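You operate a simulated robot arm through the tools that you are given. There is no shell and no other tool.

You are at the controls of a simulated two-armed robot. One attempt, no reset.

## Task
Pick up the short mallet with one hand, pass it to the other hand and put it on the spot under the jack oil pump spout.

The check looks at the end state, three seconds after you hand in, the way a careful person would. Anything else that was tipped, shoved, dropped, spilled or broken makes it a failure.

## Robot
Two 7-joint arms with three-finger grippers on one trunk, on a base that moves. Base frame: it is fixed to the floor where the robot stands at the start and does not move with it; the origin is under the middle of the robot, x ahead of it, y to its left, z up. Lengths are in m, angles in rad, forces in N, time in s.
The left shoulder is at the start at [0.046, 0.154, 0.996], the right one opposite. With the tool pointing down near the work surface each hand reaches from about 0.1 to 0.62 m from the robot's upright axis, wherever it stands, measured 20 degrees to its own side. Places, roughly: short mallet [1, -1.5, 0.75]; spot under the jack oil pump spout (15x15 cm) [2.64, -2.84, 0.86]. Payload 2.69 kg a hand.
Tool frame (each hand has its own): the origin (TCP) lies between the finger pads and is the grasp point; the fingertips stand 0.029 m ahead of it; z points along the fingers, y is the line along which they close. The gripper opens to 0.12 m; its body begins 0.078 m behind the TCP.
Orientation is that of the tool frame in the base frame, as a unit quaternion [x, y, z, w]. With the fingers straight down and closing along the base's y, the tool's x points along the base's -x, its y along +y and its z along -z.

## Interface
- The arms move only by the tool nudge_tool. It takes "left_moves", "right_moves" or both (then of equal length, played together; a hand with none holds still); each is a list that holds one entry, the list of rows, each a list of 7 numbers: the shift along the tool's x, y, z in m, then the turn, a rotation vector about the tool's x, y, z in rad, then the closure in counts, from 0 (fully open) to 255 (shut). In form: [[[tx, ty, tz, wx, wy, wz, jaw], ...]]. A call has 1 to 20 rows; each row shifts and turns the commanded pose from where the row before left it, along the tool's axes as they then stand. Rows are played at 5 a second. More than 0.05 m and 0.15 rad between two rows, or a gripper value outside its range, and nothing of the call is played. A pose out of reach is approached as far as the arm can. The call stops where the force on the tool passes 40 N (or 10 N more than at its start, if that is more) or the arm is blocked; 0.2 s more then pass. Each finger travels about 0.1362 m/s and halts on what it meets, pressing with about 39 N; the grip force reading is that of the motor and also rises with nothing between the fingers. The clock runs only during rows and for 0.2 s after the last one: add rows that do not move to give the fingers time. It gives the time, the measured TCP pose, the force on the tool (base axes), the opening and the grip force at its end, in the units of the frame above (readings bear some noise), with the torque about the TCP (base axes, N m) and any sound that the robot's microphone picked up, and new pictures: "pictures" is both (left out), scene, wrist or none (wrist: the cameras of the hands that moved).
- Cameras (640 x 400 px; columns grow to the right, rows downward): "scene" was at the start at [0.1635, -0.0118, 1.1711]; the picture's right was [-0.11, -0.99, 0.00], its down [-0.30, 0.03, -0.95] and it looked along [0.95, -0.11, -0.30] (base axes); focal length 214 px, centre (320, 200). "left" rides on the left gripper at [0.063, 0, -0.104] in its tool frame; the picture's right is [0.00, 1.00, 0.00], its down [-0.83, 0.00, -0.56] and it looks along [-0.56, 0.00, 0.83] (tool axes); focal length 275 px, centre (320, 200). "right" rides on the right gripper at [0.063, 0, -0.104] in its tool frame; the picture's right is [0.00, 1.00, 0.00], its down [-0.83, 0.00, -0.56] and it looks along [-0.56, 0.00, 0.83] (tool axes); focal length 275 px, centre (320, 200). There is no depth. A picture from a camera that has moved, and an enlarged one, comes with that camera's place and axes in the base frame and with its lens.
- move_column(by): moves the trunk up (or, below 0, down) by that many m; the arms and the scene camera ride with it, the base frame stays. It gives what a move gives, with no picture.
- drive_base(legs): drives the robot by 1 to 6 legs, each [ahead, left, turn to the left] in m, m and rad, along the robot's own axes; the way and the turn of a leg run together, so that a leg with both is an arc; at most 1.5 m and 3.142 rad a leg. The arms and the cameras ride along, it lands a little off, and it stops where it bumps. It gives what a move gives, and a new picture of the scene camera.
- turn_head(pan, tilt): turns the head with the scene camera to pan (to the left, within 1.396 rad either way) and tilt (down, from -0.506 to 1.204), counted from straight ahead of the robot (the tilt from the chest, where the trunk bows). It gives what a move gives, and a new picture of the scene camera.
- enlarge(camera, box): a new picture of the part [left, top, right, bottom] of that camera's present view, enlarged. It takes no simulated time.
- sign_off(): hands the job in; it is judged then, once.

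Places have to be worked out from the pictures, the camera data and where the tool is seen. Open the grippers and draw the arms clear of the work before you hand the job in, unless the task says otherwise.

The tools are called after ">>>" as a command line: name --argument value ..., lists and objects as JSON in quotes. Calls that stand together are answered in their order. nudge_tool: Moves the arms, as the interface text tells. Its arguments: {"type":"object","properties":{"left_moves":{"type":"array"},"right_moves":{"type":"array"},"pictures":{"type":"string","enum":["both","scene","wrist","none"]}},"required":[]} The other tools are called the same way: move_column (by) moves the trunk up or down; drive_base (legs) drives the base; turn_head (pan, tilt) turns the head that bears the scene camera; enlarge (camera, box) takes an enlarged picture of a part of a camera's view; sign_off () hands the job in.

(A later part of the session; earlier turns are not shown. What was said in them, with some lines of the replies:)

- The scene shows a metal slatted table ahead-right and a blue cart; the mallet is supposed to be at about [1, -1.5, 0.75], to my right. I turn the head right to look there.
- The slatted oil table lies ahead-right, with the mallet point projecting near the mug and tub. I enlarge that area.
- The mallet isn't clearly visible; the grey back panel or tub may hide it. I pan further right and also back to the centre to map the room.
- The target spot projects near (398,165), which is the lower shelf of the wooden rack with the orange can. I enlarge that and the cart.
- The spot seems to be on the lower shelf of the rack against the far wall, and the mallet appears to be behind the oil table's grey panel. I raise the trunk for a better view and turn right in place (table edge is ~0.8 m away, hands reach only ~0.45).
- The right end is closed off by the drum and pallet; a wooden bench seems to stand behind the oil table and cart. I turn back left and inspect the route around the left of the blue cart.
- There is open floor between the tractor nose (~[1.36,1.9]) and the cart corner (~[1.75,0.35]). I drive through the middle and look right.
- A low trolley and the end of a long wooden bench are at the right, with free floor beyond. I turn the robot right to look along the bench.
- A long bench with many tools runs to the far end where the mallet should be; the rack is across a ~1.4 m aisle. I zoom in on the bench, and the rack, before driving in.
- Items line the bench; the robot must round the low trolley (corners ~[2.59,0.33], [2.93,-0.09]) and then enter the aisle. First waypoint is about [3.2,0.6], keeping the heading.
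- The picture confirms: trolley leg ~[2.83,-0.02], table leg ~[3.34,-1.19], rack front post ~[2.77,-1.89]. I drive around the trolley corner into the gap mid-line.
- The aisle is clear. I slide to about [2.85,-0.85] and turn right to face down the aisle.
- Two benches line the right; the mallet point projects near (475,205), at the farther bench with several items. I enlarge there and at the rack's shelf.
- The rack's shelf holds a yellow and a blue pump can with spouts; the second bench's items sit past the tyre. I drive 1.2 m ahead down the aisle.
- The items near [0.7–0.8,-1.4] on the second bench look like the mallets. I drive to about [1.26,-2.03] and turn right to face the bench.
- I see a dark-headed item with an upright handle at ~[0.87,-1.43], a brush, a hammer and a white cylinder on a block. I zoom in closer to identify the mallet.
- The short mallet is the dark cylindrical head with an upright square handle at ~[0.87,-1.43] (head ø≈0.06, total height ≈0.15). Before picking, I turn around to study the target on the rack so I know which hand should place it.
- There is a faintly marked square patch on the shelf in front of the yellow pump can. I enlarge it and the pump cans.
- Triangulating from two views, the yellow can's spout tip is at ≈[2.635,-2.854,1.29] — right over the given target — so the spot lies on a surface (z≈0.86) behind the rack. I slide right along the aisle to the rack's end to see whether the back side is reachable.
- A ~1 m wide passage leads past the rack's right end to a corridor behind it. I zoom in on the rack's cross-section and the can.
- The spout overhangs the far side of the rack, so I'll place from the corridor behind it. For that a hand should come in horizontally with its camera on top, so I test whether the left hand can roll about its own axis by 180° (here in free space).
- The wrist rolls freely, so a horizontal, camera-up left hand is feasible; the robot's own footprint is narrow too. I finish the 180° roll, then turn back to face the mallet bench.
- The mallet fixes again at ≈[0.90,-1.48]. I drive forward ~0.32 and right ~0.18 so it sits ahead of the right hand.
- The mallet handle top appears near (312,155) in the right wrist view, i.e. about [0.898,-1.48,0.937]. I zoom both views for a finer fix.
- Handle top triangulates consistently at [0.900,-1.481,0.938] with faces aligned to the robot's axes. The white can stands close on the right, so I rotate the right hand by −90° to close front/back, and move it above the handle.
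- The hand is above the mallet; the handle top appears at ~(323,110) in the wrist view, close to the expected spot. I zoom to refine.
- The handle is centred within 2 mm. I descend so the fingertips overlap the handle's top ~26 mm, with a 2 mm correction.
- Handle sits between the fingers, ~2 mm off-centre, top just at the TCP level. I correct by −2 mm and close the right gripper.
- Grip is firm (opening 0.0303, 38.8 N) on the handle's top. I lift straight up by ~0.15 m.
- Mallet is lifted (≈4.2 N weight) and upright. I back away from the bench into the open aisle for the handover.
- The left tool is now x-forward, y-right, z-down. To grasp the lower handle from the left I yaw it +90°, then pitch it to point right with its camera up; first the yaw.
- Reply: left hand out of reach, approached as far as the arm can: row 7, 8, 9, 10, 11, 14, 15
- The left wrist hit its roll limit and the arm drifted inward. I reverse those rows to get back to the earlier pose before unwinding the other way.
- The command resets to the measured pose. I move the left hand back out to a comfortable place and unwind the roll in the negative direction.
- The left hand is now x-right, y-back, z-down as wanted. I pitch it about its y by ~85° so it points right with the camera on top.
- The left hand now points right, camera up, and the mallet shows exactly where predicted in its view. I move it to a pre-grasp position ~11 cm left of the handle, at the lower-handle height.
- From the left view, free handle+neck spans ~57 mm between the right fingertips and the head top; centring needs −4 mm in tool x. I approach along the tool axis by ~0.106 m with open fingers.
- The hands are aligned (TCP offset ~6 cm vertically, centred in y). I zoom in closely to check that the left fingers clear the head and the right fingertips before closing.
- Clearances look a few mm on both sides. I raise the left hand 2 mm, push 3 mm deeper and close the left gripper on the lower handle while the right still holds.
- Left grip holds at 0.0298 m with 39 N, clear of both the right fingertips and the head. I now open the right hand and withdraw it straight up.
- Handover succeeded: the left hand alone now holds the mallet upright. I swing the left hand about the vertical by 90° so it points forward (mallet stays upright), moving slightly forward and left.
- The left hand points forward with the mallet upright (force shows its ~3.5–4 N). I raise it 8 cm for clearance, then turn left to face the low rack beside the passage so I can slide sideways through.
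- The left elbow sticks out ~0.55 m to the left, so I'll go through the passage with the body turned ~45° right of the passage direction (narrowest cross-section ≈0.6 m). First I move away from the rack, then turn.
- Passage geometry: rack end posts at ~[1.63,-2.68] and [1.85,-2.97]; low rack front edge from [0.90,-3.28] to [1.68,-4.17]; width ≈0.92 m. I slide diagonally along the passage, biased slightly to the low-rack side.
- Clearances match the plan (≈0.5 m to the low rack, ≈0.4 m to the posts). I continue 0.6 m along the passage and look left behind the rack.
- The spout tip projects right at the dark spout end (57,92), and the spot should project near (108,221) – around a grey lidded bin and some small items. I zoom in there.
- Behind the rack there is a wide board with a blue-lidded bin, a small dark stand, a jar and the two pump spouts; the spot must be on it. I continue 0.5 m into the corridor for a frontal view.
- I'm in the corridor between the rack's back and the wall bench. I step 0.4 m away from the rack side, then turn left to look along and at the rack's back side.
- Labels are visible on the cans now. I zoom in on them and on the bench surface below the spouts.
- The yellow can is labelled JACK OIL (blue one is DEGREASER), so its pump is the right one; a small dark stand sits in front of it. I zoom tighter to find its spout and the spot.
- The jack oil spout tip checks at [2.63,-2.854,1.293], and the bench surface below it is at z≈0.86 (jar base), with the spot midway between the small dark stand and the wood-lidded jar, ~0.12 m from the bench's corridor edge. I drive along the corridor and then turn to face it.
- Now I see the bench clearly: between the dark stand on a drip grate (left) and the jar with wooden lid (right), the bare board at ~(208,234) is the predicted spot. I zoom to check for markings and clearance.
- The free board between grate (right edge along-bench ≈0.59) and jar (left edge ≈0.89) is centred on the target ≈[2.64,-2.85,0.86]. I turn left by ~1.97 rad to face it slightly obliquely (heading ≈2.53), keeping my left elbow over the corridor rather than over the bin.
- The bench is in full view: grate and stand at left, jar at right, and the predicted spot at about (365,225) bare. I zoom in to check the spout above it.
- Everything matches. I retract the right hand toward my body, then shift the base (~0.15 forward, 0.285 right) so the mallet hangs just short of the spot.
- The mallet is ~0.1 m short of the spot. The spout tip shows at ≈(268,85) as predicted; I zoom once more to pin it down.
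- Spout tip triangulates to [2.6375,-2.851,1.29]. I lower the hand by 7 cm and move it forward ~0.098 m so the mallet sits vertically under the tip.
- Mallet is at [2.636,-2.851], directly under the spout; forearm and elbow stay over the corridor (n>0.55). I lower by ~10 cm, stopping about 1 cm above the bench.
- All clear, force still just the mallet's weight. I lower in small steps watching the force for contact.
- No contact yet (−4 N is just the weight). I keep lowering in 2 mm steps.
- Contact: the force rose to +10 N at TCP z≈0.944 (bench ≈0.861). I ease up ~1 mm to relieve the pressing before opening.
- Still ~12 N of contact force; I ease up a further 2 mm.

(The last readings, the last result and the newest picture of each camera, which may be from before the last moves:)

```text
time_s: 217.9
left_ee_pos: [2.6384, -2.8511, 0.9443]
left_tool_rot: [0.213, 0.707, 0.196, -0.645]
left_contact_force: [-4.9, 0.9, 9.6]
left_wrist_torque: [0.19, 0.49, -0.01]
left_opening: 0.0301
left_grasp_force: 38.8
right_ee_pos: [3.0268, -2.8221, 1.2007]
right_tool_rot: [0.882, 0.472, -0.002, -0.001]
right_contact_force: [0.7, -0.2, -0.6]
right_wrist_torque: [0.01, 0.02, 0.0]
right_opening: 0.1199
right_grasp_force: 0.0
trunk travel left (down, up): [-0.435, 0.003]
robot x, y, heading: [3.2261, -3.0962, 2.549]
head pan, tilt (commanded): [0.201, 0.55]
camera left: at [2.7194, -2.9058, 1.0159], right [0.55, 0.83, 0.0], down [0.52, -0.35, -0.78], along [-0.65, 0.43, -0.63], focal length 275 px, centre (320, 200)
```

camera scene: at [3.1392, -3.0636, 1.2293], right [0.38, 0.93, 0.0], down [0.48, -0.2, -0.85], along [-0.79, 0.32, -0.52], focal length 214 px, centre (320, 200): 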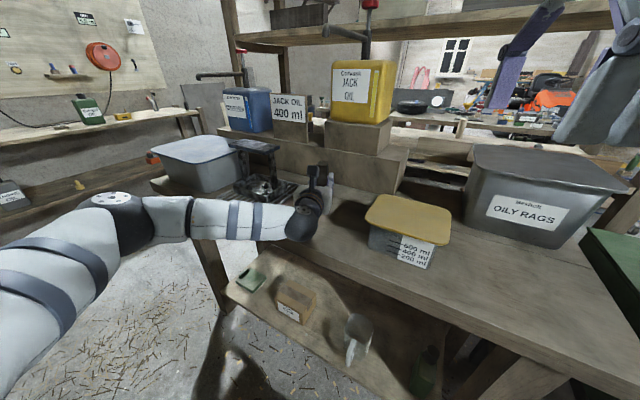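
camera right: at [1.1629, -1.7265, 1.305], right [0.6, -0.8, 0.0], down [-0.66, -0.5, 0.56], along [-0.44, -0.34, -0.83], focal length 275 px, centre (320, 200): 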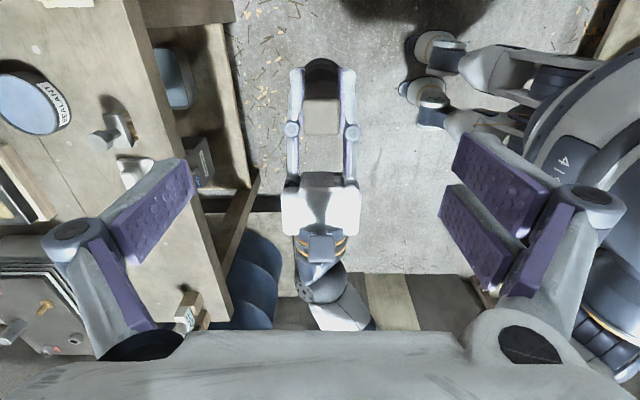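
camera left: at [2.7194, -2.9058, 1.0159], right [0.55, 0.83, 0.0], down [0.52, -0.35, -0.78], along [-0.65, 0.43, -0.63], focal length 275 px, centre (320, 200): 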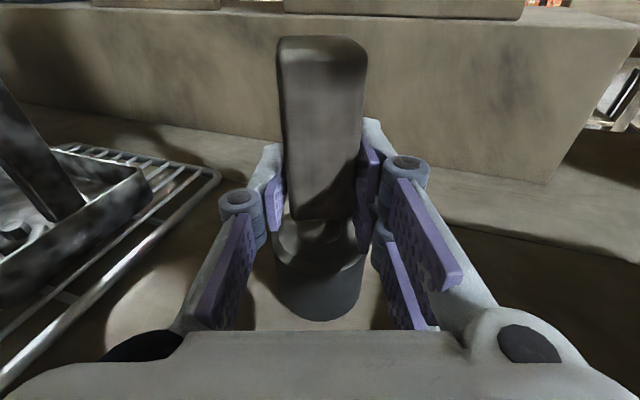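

The residual force acts at the mallet's base, likely control wind-up. I ease up another 2 mm and wait a moment.

>>> nudge_tool --left_moves '[[[0.0015, 0, -0.0001, 0, 0, 0, 255], [0, 0, 0, 0, 0, 0, 255], [0, 0, 0, 0, 0, 0, 255], [0, 0, 0, 0, 0, 0, 255]]]' --pictures "none"

```text
time_s: 218.9
left_ee_pos: [2.6362, -2.852, 0.9438]
left_tool_rot: [0.213, 0.708, 0.195, -0.644]
left_contact_force: [-1.2, -0.5, -1.8]
left_wrist_torque: [-0.03, 0.09, -0.04]
left_opening: 0.0302
left_grasp_force: 38.7
right_ee_pos: [3.0274, -2.822, 1.1996]
right_tool_rot: [0.882, 0.472, -0.002, -0.001]
right_contact_force: [-0.3, -0.2, -0.1]
right_wrist_torque: [0.0, 0.01, 0.03]
right_opening: 0.12
right_grasp_force: 0.0
trunk travel left (down, up): [-0.435, 0.003]
robot x, y, heading: [3.2286, -3.1, 2.556]
head pan, tilt (commanded): [0.201, 0.55]
```

Force is −1.8 N: the mallet is lightly resting on the bench. I open the left gripper.

>>> nudge_tool --left_moves '[[[0, 0, 0, 0, 0, 0, 190], [0, 0, 0, 0, 0, 0, 120], [0, 0, 0, 0, 0, 0, 50], [0, 0, 0, 0, 0, 0, 0], [0, 0, 0, 0, 0, 0, 0]]]' --pictures "both"

>>> enlarge --camera "scene" --box '[220, 90, 460, 270]'

```text
time_s: 220.1
left_ee_pos: [2.6369, -2.8525, 0.9461]
left_tool_rot: [0.213, 0.708, 0.196, -0.644]
left_contact_force: [0.0, 0.1, 0.5]
left_wrist_torque: [0.05, 0.03, 0.0]
left_opening: 0.1199
left_grasp_force: 0.1
right_ee_pos: [3.0289, -2.8225, 1.2009]
right_tool_rot: [0.882, 0.471, -0.002, -0.001]
right_contact_force: [0.3, -0.1, 0.8]
right_wrist_torque: [-0.01, 0.0, 0.01]
right_opening: 0.1197
right_grasp_force: 0.1
trunk travel left (down, up): [-0.435, 0.003]
robot x, y, heading: [3.228, -3.0973, 2.557]
head pan, tilt (commanded): [0.201, 0.55]
camera scene: at [3.1393, -3.0636, 1.2293], right [0.38, 0.93, 0.0], down [0.48, -0.2, -0.85], along [-0.79, 0.32, -0.52], focal length 214 px, centre (320, 200)
camera left: at [2.7192, -2.9058, 1.0178], right [0.55, 0.83, 0.0], down [0.52, -0.35, -0.78], along [-0.65, 0.43, -0.63], focal length 275 px, centre (320, 200)
```

scene: 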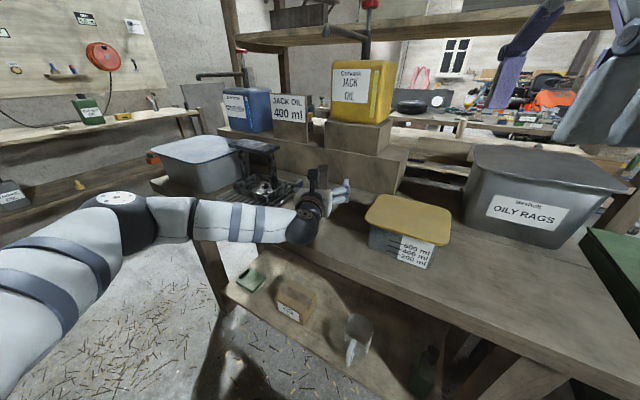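
left: 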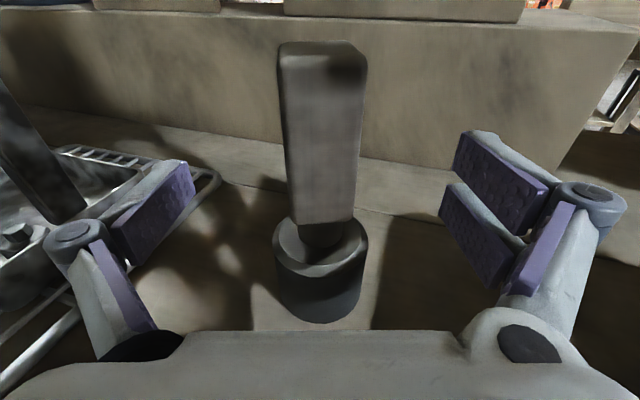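

```text
2.22 times, centred on (340, 180) of scene
camera zoom: at [3.1393, -3.0636, 1.2293], right [0.38, 0.93, 0.0], down [0.48, -0.2, -0.85], along [-0.79, 0.32, -0.52], focal length 477 px, centre (276, 244)
```

zoom: 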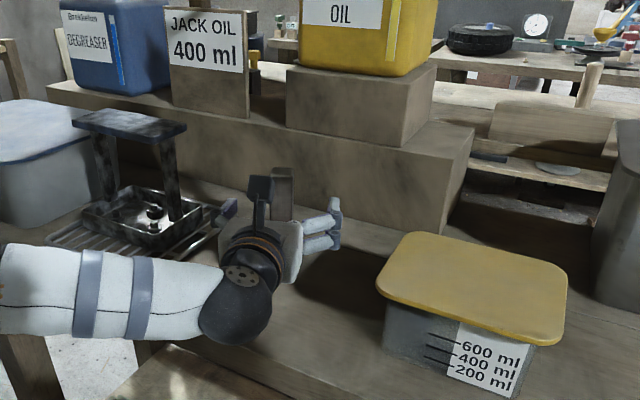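

The mallet stands upright on its own under the spout with both finger sides clear. I retreat the left hand straight back 16 cm.

>>> nudge_tool --left_moves '[[[-0.0018, 0, -0.0199, 0, 0, 0, 0], [-0.0027, 0, -0.0299, 0, 0, 0, 0], [-0.0036, 0, -0.0398, 0, 0, 0, 0], [-0.0036, 0, -0.0398, 0, 0, 0, 0], [-0.0027, 0, -0.0299, 0, 0, 0, 0], [0, 0, 0, 0, 0, 0, 0]]]' --pictures "both"

```text
time_s: 221.5
left_ee_pos: [2.7696, -2.9387, 0.9446]
left_tool_rot: [0.213, 0.708, 0.195, -0.645]
left_contact_force: [-0.9, -0.1, 0.2]
left_wrist_torque: [-0.02, 0.01, -0.02]
left_opening: 0.1196
left_grasp_force: 0.1
right_ee_pos: [3.0273, -2.8219, 1.2012]
right_tool_rot: [0.882, 0.472, -0.001, -0.002]
right_contact_force: [0.1, -0.2, 0.7]
right_wrist_torque: [0.02, -0.01, -0.04]
right_opening: 0.1199
right_grasp_force: 0.0
trunk travel left (down, up): [-0.435, 0.003]
robot x, y, heading: [3.2268, -3.0995, 2.551]
head pan, tilt (commanded): [0.201, 0.55]
camera scene: at [3.1392, -3.0636, 1.2293], right [0.38, 0.93, 0.0], down [0.48, -0.2, -0.85], along [-0.79, 0.32, -0.52], focal length 214 px, centre (320, 200)
camera left: at [2.8515, -2.9935, 1.0169], right [0.55, 0.83, 0.0], down [0.52, -0.35, -0.78], along [-0.65, 0.43, -0.63], focal length 275 px, centre (320, 200)
```

scene: 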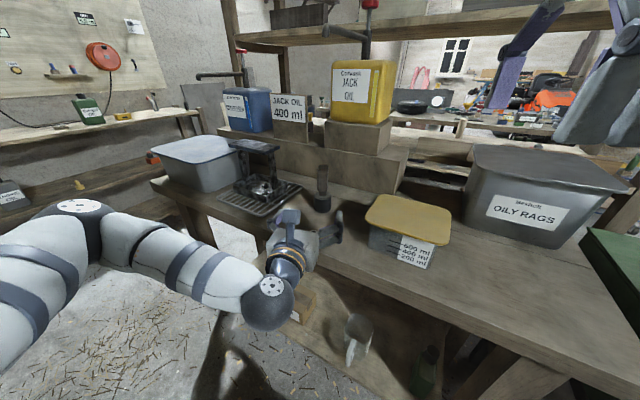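
left: 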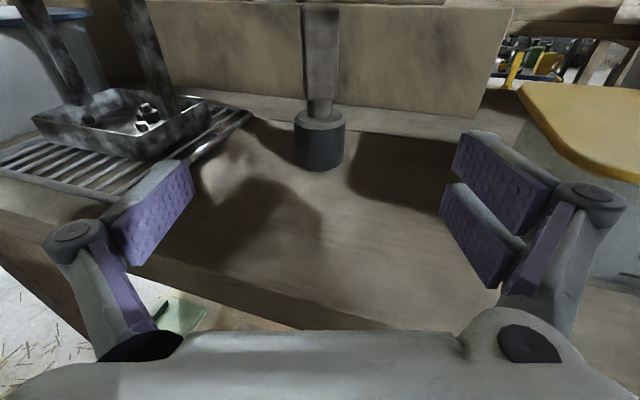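

The mallet stands upright at ≈[2.63,-2.85], right under the spout. I pull the left hand back another 6 cm and raise it clear.

>>> nudge_tool --left_moves '[[[-0.0027, 0, -0.0299, 0, 0, 0, 0], [-0.0027, 0, -0.0299, 0, 0, 0, 0], [0.035, 0, -0.0032, 0, 0, 0, 0], [0.04, 0, -0.0036, 0, 0, 0, 0], [0.04, 0, -0.0036, 0, 0, 0, 0], [0.04, 0, -0.0036, 0, 0, 0, 0], [0, 0, 0, 0, 0, 0, 0]]]' --pictures "both"

>>> enlarge --camera "scene" --box '[220, 10, 460, 250]'

```text
time_s: 223.1
left_ee_pos: [2.8099, -2.9581, 1.0962]
left_tool_rot: [0.213, 0.707, 0.196, -0.645]
left_contact_force: [0.3, -0.2, 0.5]
left_wrist_torque: [0.01, -0.01, -0.03]
left_opening: 0.1205
left_grasp_force: 0.1
left hand out of reach, approached as far as the arm can: row 3, 4
right_ee_pos: [3.0285, -2.8222, 1.2008]
right_tool_rot: [0.881, 0.472, -0.001, -0.001]
right_contact_force: [-0.3, -0.7, -0.2]
right_wrist_torque: [-0.02, -0.03, 0.02]
right_opening: 0.1201
right_grasp_force: 0.0
trunk travel left (down, up): [-0.435, 0.003]
robot x, y, heading: [3.2267, -3.0995, 2.558]
head pan, tilt (commanded): [0.201, 0.55]
camera scene: at [3.1391, -3.0635, 1.2292], right [0.38, 0.93, 0.0], down [0.48, -0.2, -0.85], along [-0.79, 0.32, -0.52], focal length 214 px, centre (320, 200)
camera left: at [2.8911, -3.012, 1.1692], right [0.55, 0.83, 0.0], down [0.52, -0.35, -0.78], along [-0.65, 0.43, -0.63], focal length 275 px, centre (320, 200)
```

scene: 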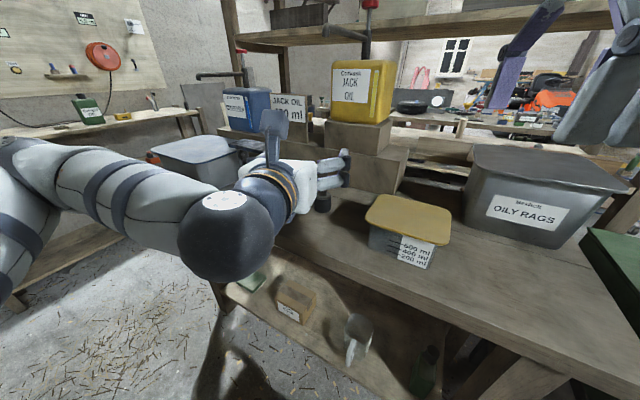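
left: 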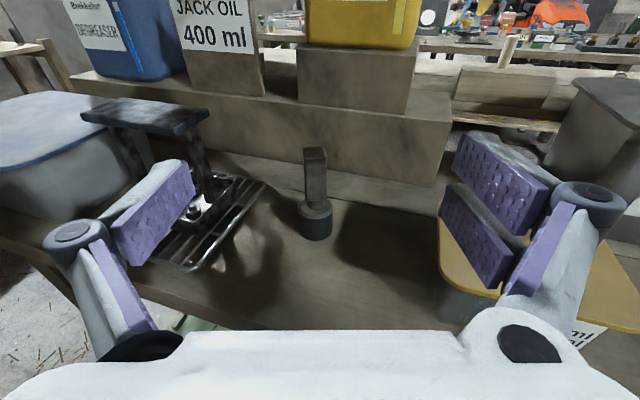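

```text
1.67 times, centred on (340, 130) of scene
camera zoom: at [3.1391, -3.0635, 1.2292], right [0.38, 0.93, 0.0], down [0.48, -0.2, -0.85], along [-0.79, 0.32, -0.52], focal length 358 px, centre (287, 317)
```

zoom: 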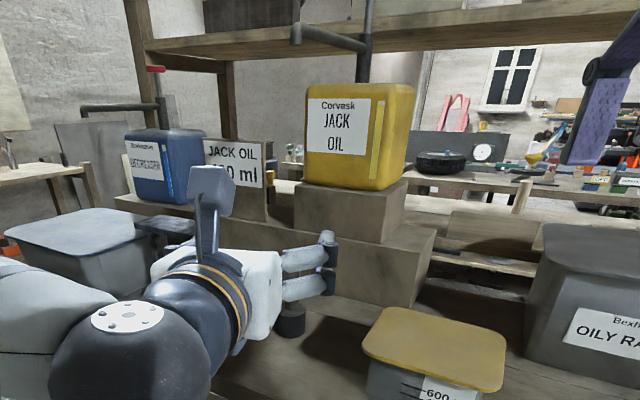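

The mallet remains upright under the spout. I back the robot ~0.3 m away so both arms are clear of the bench.

>>> drive_base --legs '[[-0.3, 0, 0]]'

>>> turn_head --pan 0.0 --tilt 0.3

>>> enlarge --camera "scene" --box '[220, 60, 480, 260]'

>>> enlarge --camera "left" --box '[0, 0, 640, 400]'

```text
time_s: 225.2
left_ee_pos: [3.0562, -3.121, 1.0974]
left_tool_rot: [0.213, 0.708, 0.195, -0.645]
left_contact_force: [-0.6, -0.4, 0.8]
left_wrist_torque: [0.01, 0.0, 0.0]
left_opening: 0.1201
left_grasp_force: 0.0
right_ee_pos: [3.2734, -2.9866, 1.2013]
right_tool_rot: [0.882, 0.472, -0.001, -0.002]
right_contact_force: [0.5, -0.6, -0.9]
right_wrist_torque: [0.0, 0.03, -0.03]
right_opening: 0.12
right_grasp_force: 0.2
trunk travel left (down, up): [-0.435, 0.003]
robot x, y, heading: [3.4702, -3.2637, 2.555]
head pan, tilt (commanded): [0.201, 0.55]
camera scene: at [3.3855, -3.2272, 1.2293], right [0.38, 0.93, 0.0], down [0.48, -0.2, -0.85], along [-0.79, 0.32, -0.52], focal length 214 px, centre (320, 200)
```

scene: 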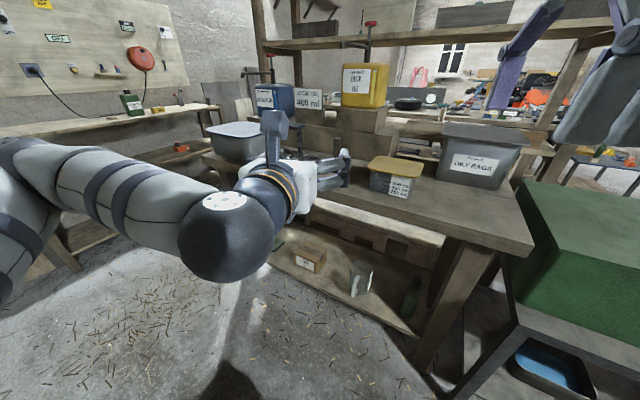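

```text
time_s: 225.9
left_ee_pos: [3.0547, -3.1208, 1.0981]
left_tool_rot: [0.214, 0.707, 0.196, -0.645]
left_contact_force: [0.5, 0.1, -0.1]
left_wrist_torque: [0.01, -0.03, 0.0]
left_opening: 0.1202
left_grasp_force: 0.1
right_ee_pos: [3.2742, -2.986, 1.2005]
right_tool_rot: [0.882, 0.471, -0.002, -0.001]
right_contact_force: [-0.3, 0.4, 0.0]
right_wrist_torque: [-0.01, -0.01, 0.0]
right_opening: 0.12
right_grasp_force: 0.1
trunk travel left (down, up): [-0.435, 0.003]
robot x, y, heading: [3.4732, -3.2648, 2.558]
head pan, tilt (commanded): [0.0, 0.3]
camera scene: at [3.3904, -3.2091, 1.2522], right [0.55, 0.83, 0.0], down [0.25, -0.16, -0.96], along [-0.8, 0.53, -0.3], focal length 214 px, centre (320, 200)
```

scene: 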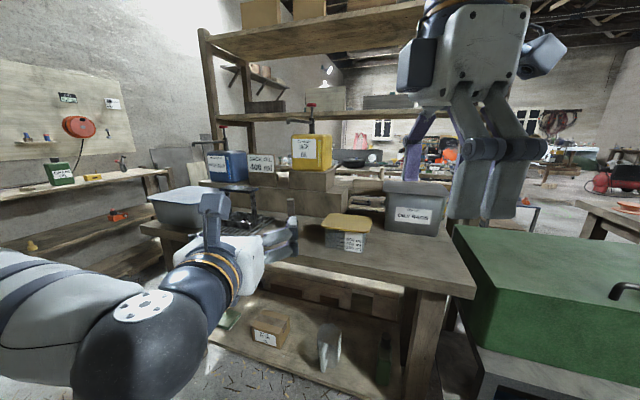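

```text
2.00 times, centred on (350, 160) of scene
camera zoom: at [3.3904, -3.2091, 1.2522], right [0.55, 0.83, 0.0], down [0.25, -0.16, -0.96], along [-0.8, 0.53, -0.3], focal length 429 px, centre (260, 280)
```

zoom: 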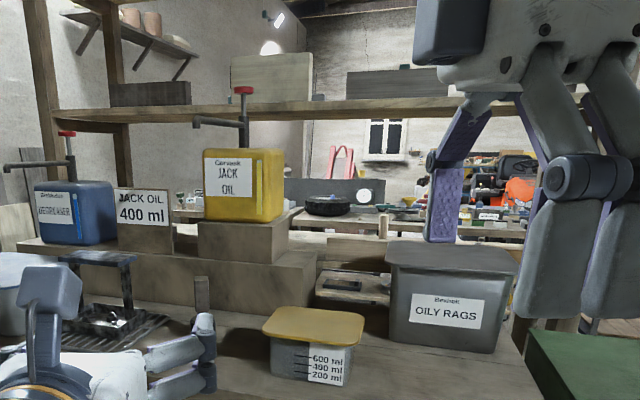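

```text
1.00 times, centred on (320, 200) of left (not enlarged: the box is as wide or as high as the picture)
camera zoom: at [3.137, -3.1754, 1.1689], right [0.55, 0.83, 0.0], down [0.52, -0.35, -0.78], along [-0.65, 0.43, -0.63], focal length 275 px, centre (320, 200)
```

zoom: 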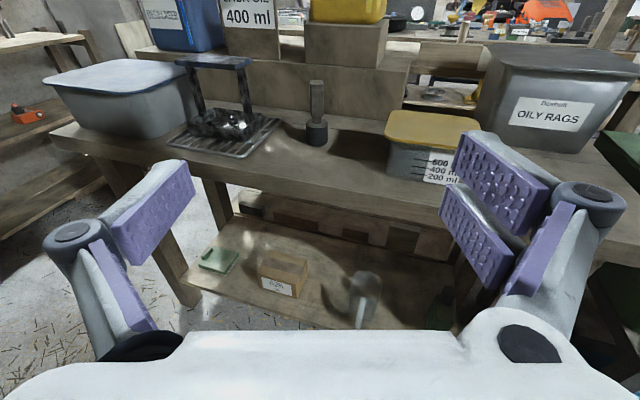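

The left wrist view places the mallet's base at ≈[2.635,-2.851], upright and midway between grate and jar under the jack oil spout. Nothing else looks disturbed. Both grippers are open and clear of the bench, so I hand in the job.

>>> sign_off

```text
The job is handed in.
```

The mallet is standing upright on the bench under the jack oil pump spout, and the job is handed in. I estimate its base at about [2.635, -2.851, 0.86]; the spout tip is directly above at about [2.638, -2.851, 1.29].

- **Pick-up:** The right hand took the mallet by the top of its handle from the far tool bench, at about [0.90, -1.48].
- **Handover:** The left hand gripped the lower handle while the right still held it. Then the right hand opened and withdrew upward.
- **Placing:** I drove around to the back of the rack, because the spout of the can labelled JACK OIL faces that side. I set the mallet down between the drip grate and the lidded jar. There is no visible marking on the bench, so I placed it by the spout's position and the location you gave.

In the last pictures nothing else on that bench looks moved, and the drives reported no bumps. Both grippers are open and the arms are clear of the bench.
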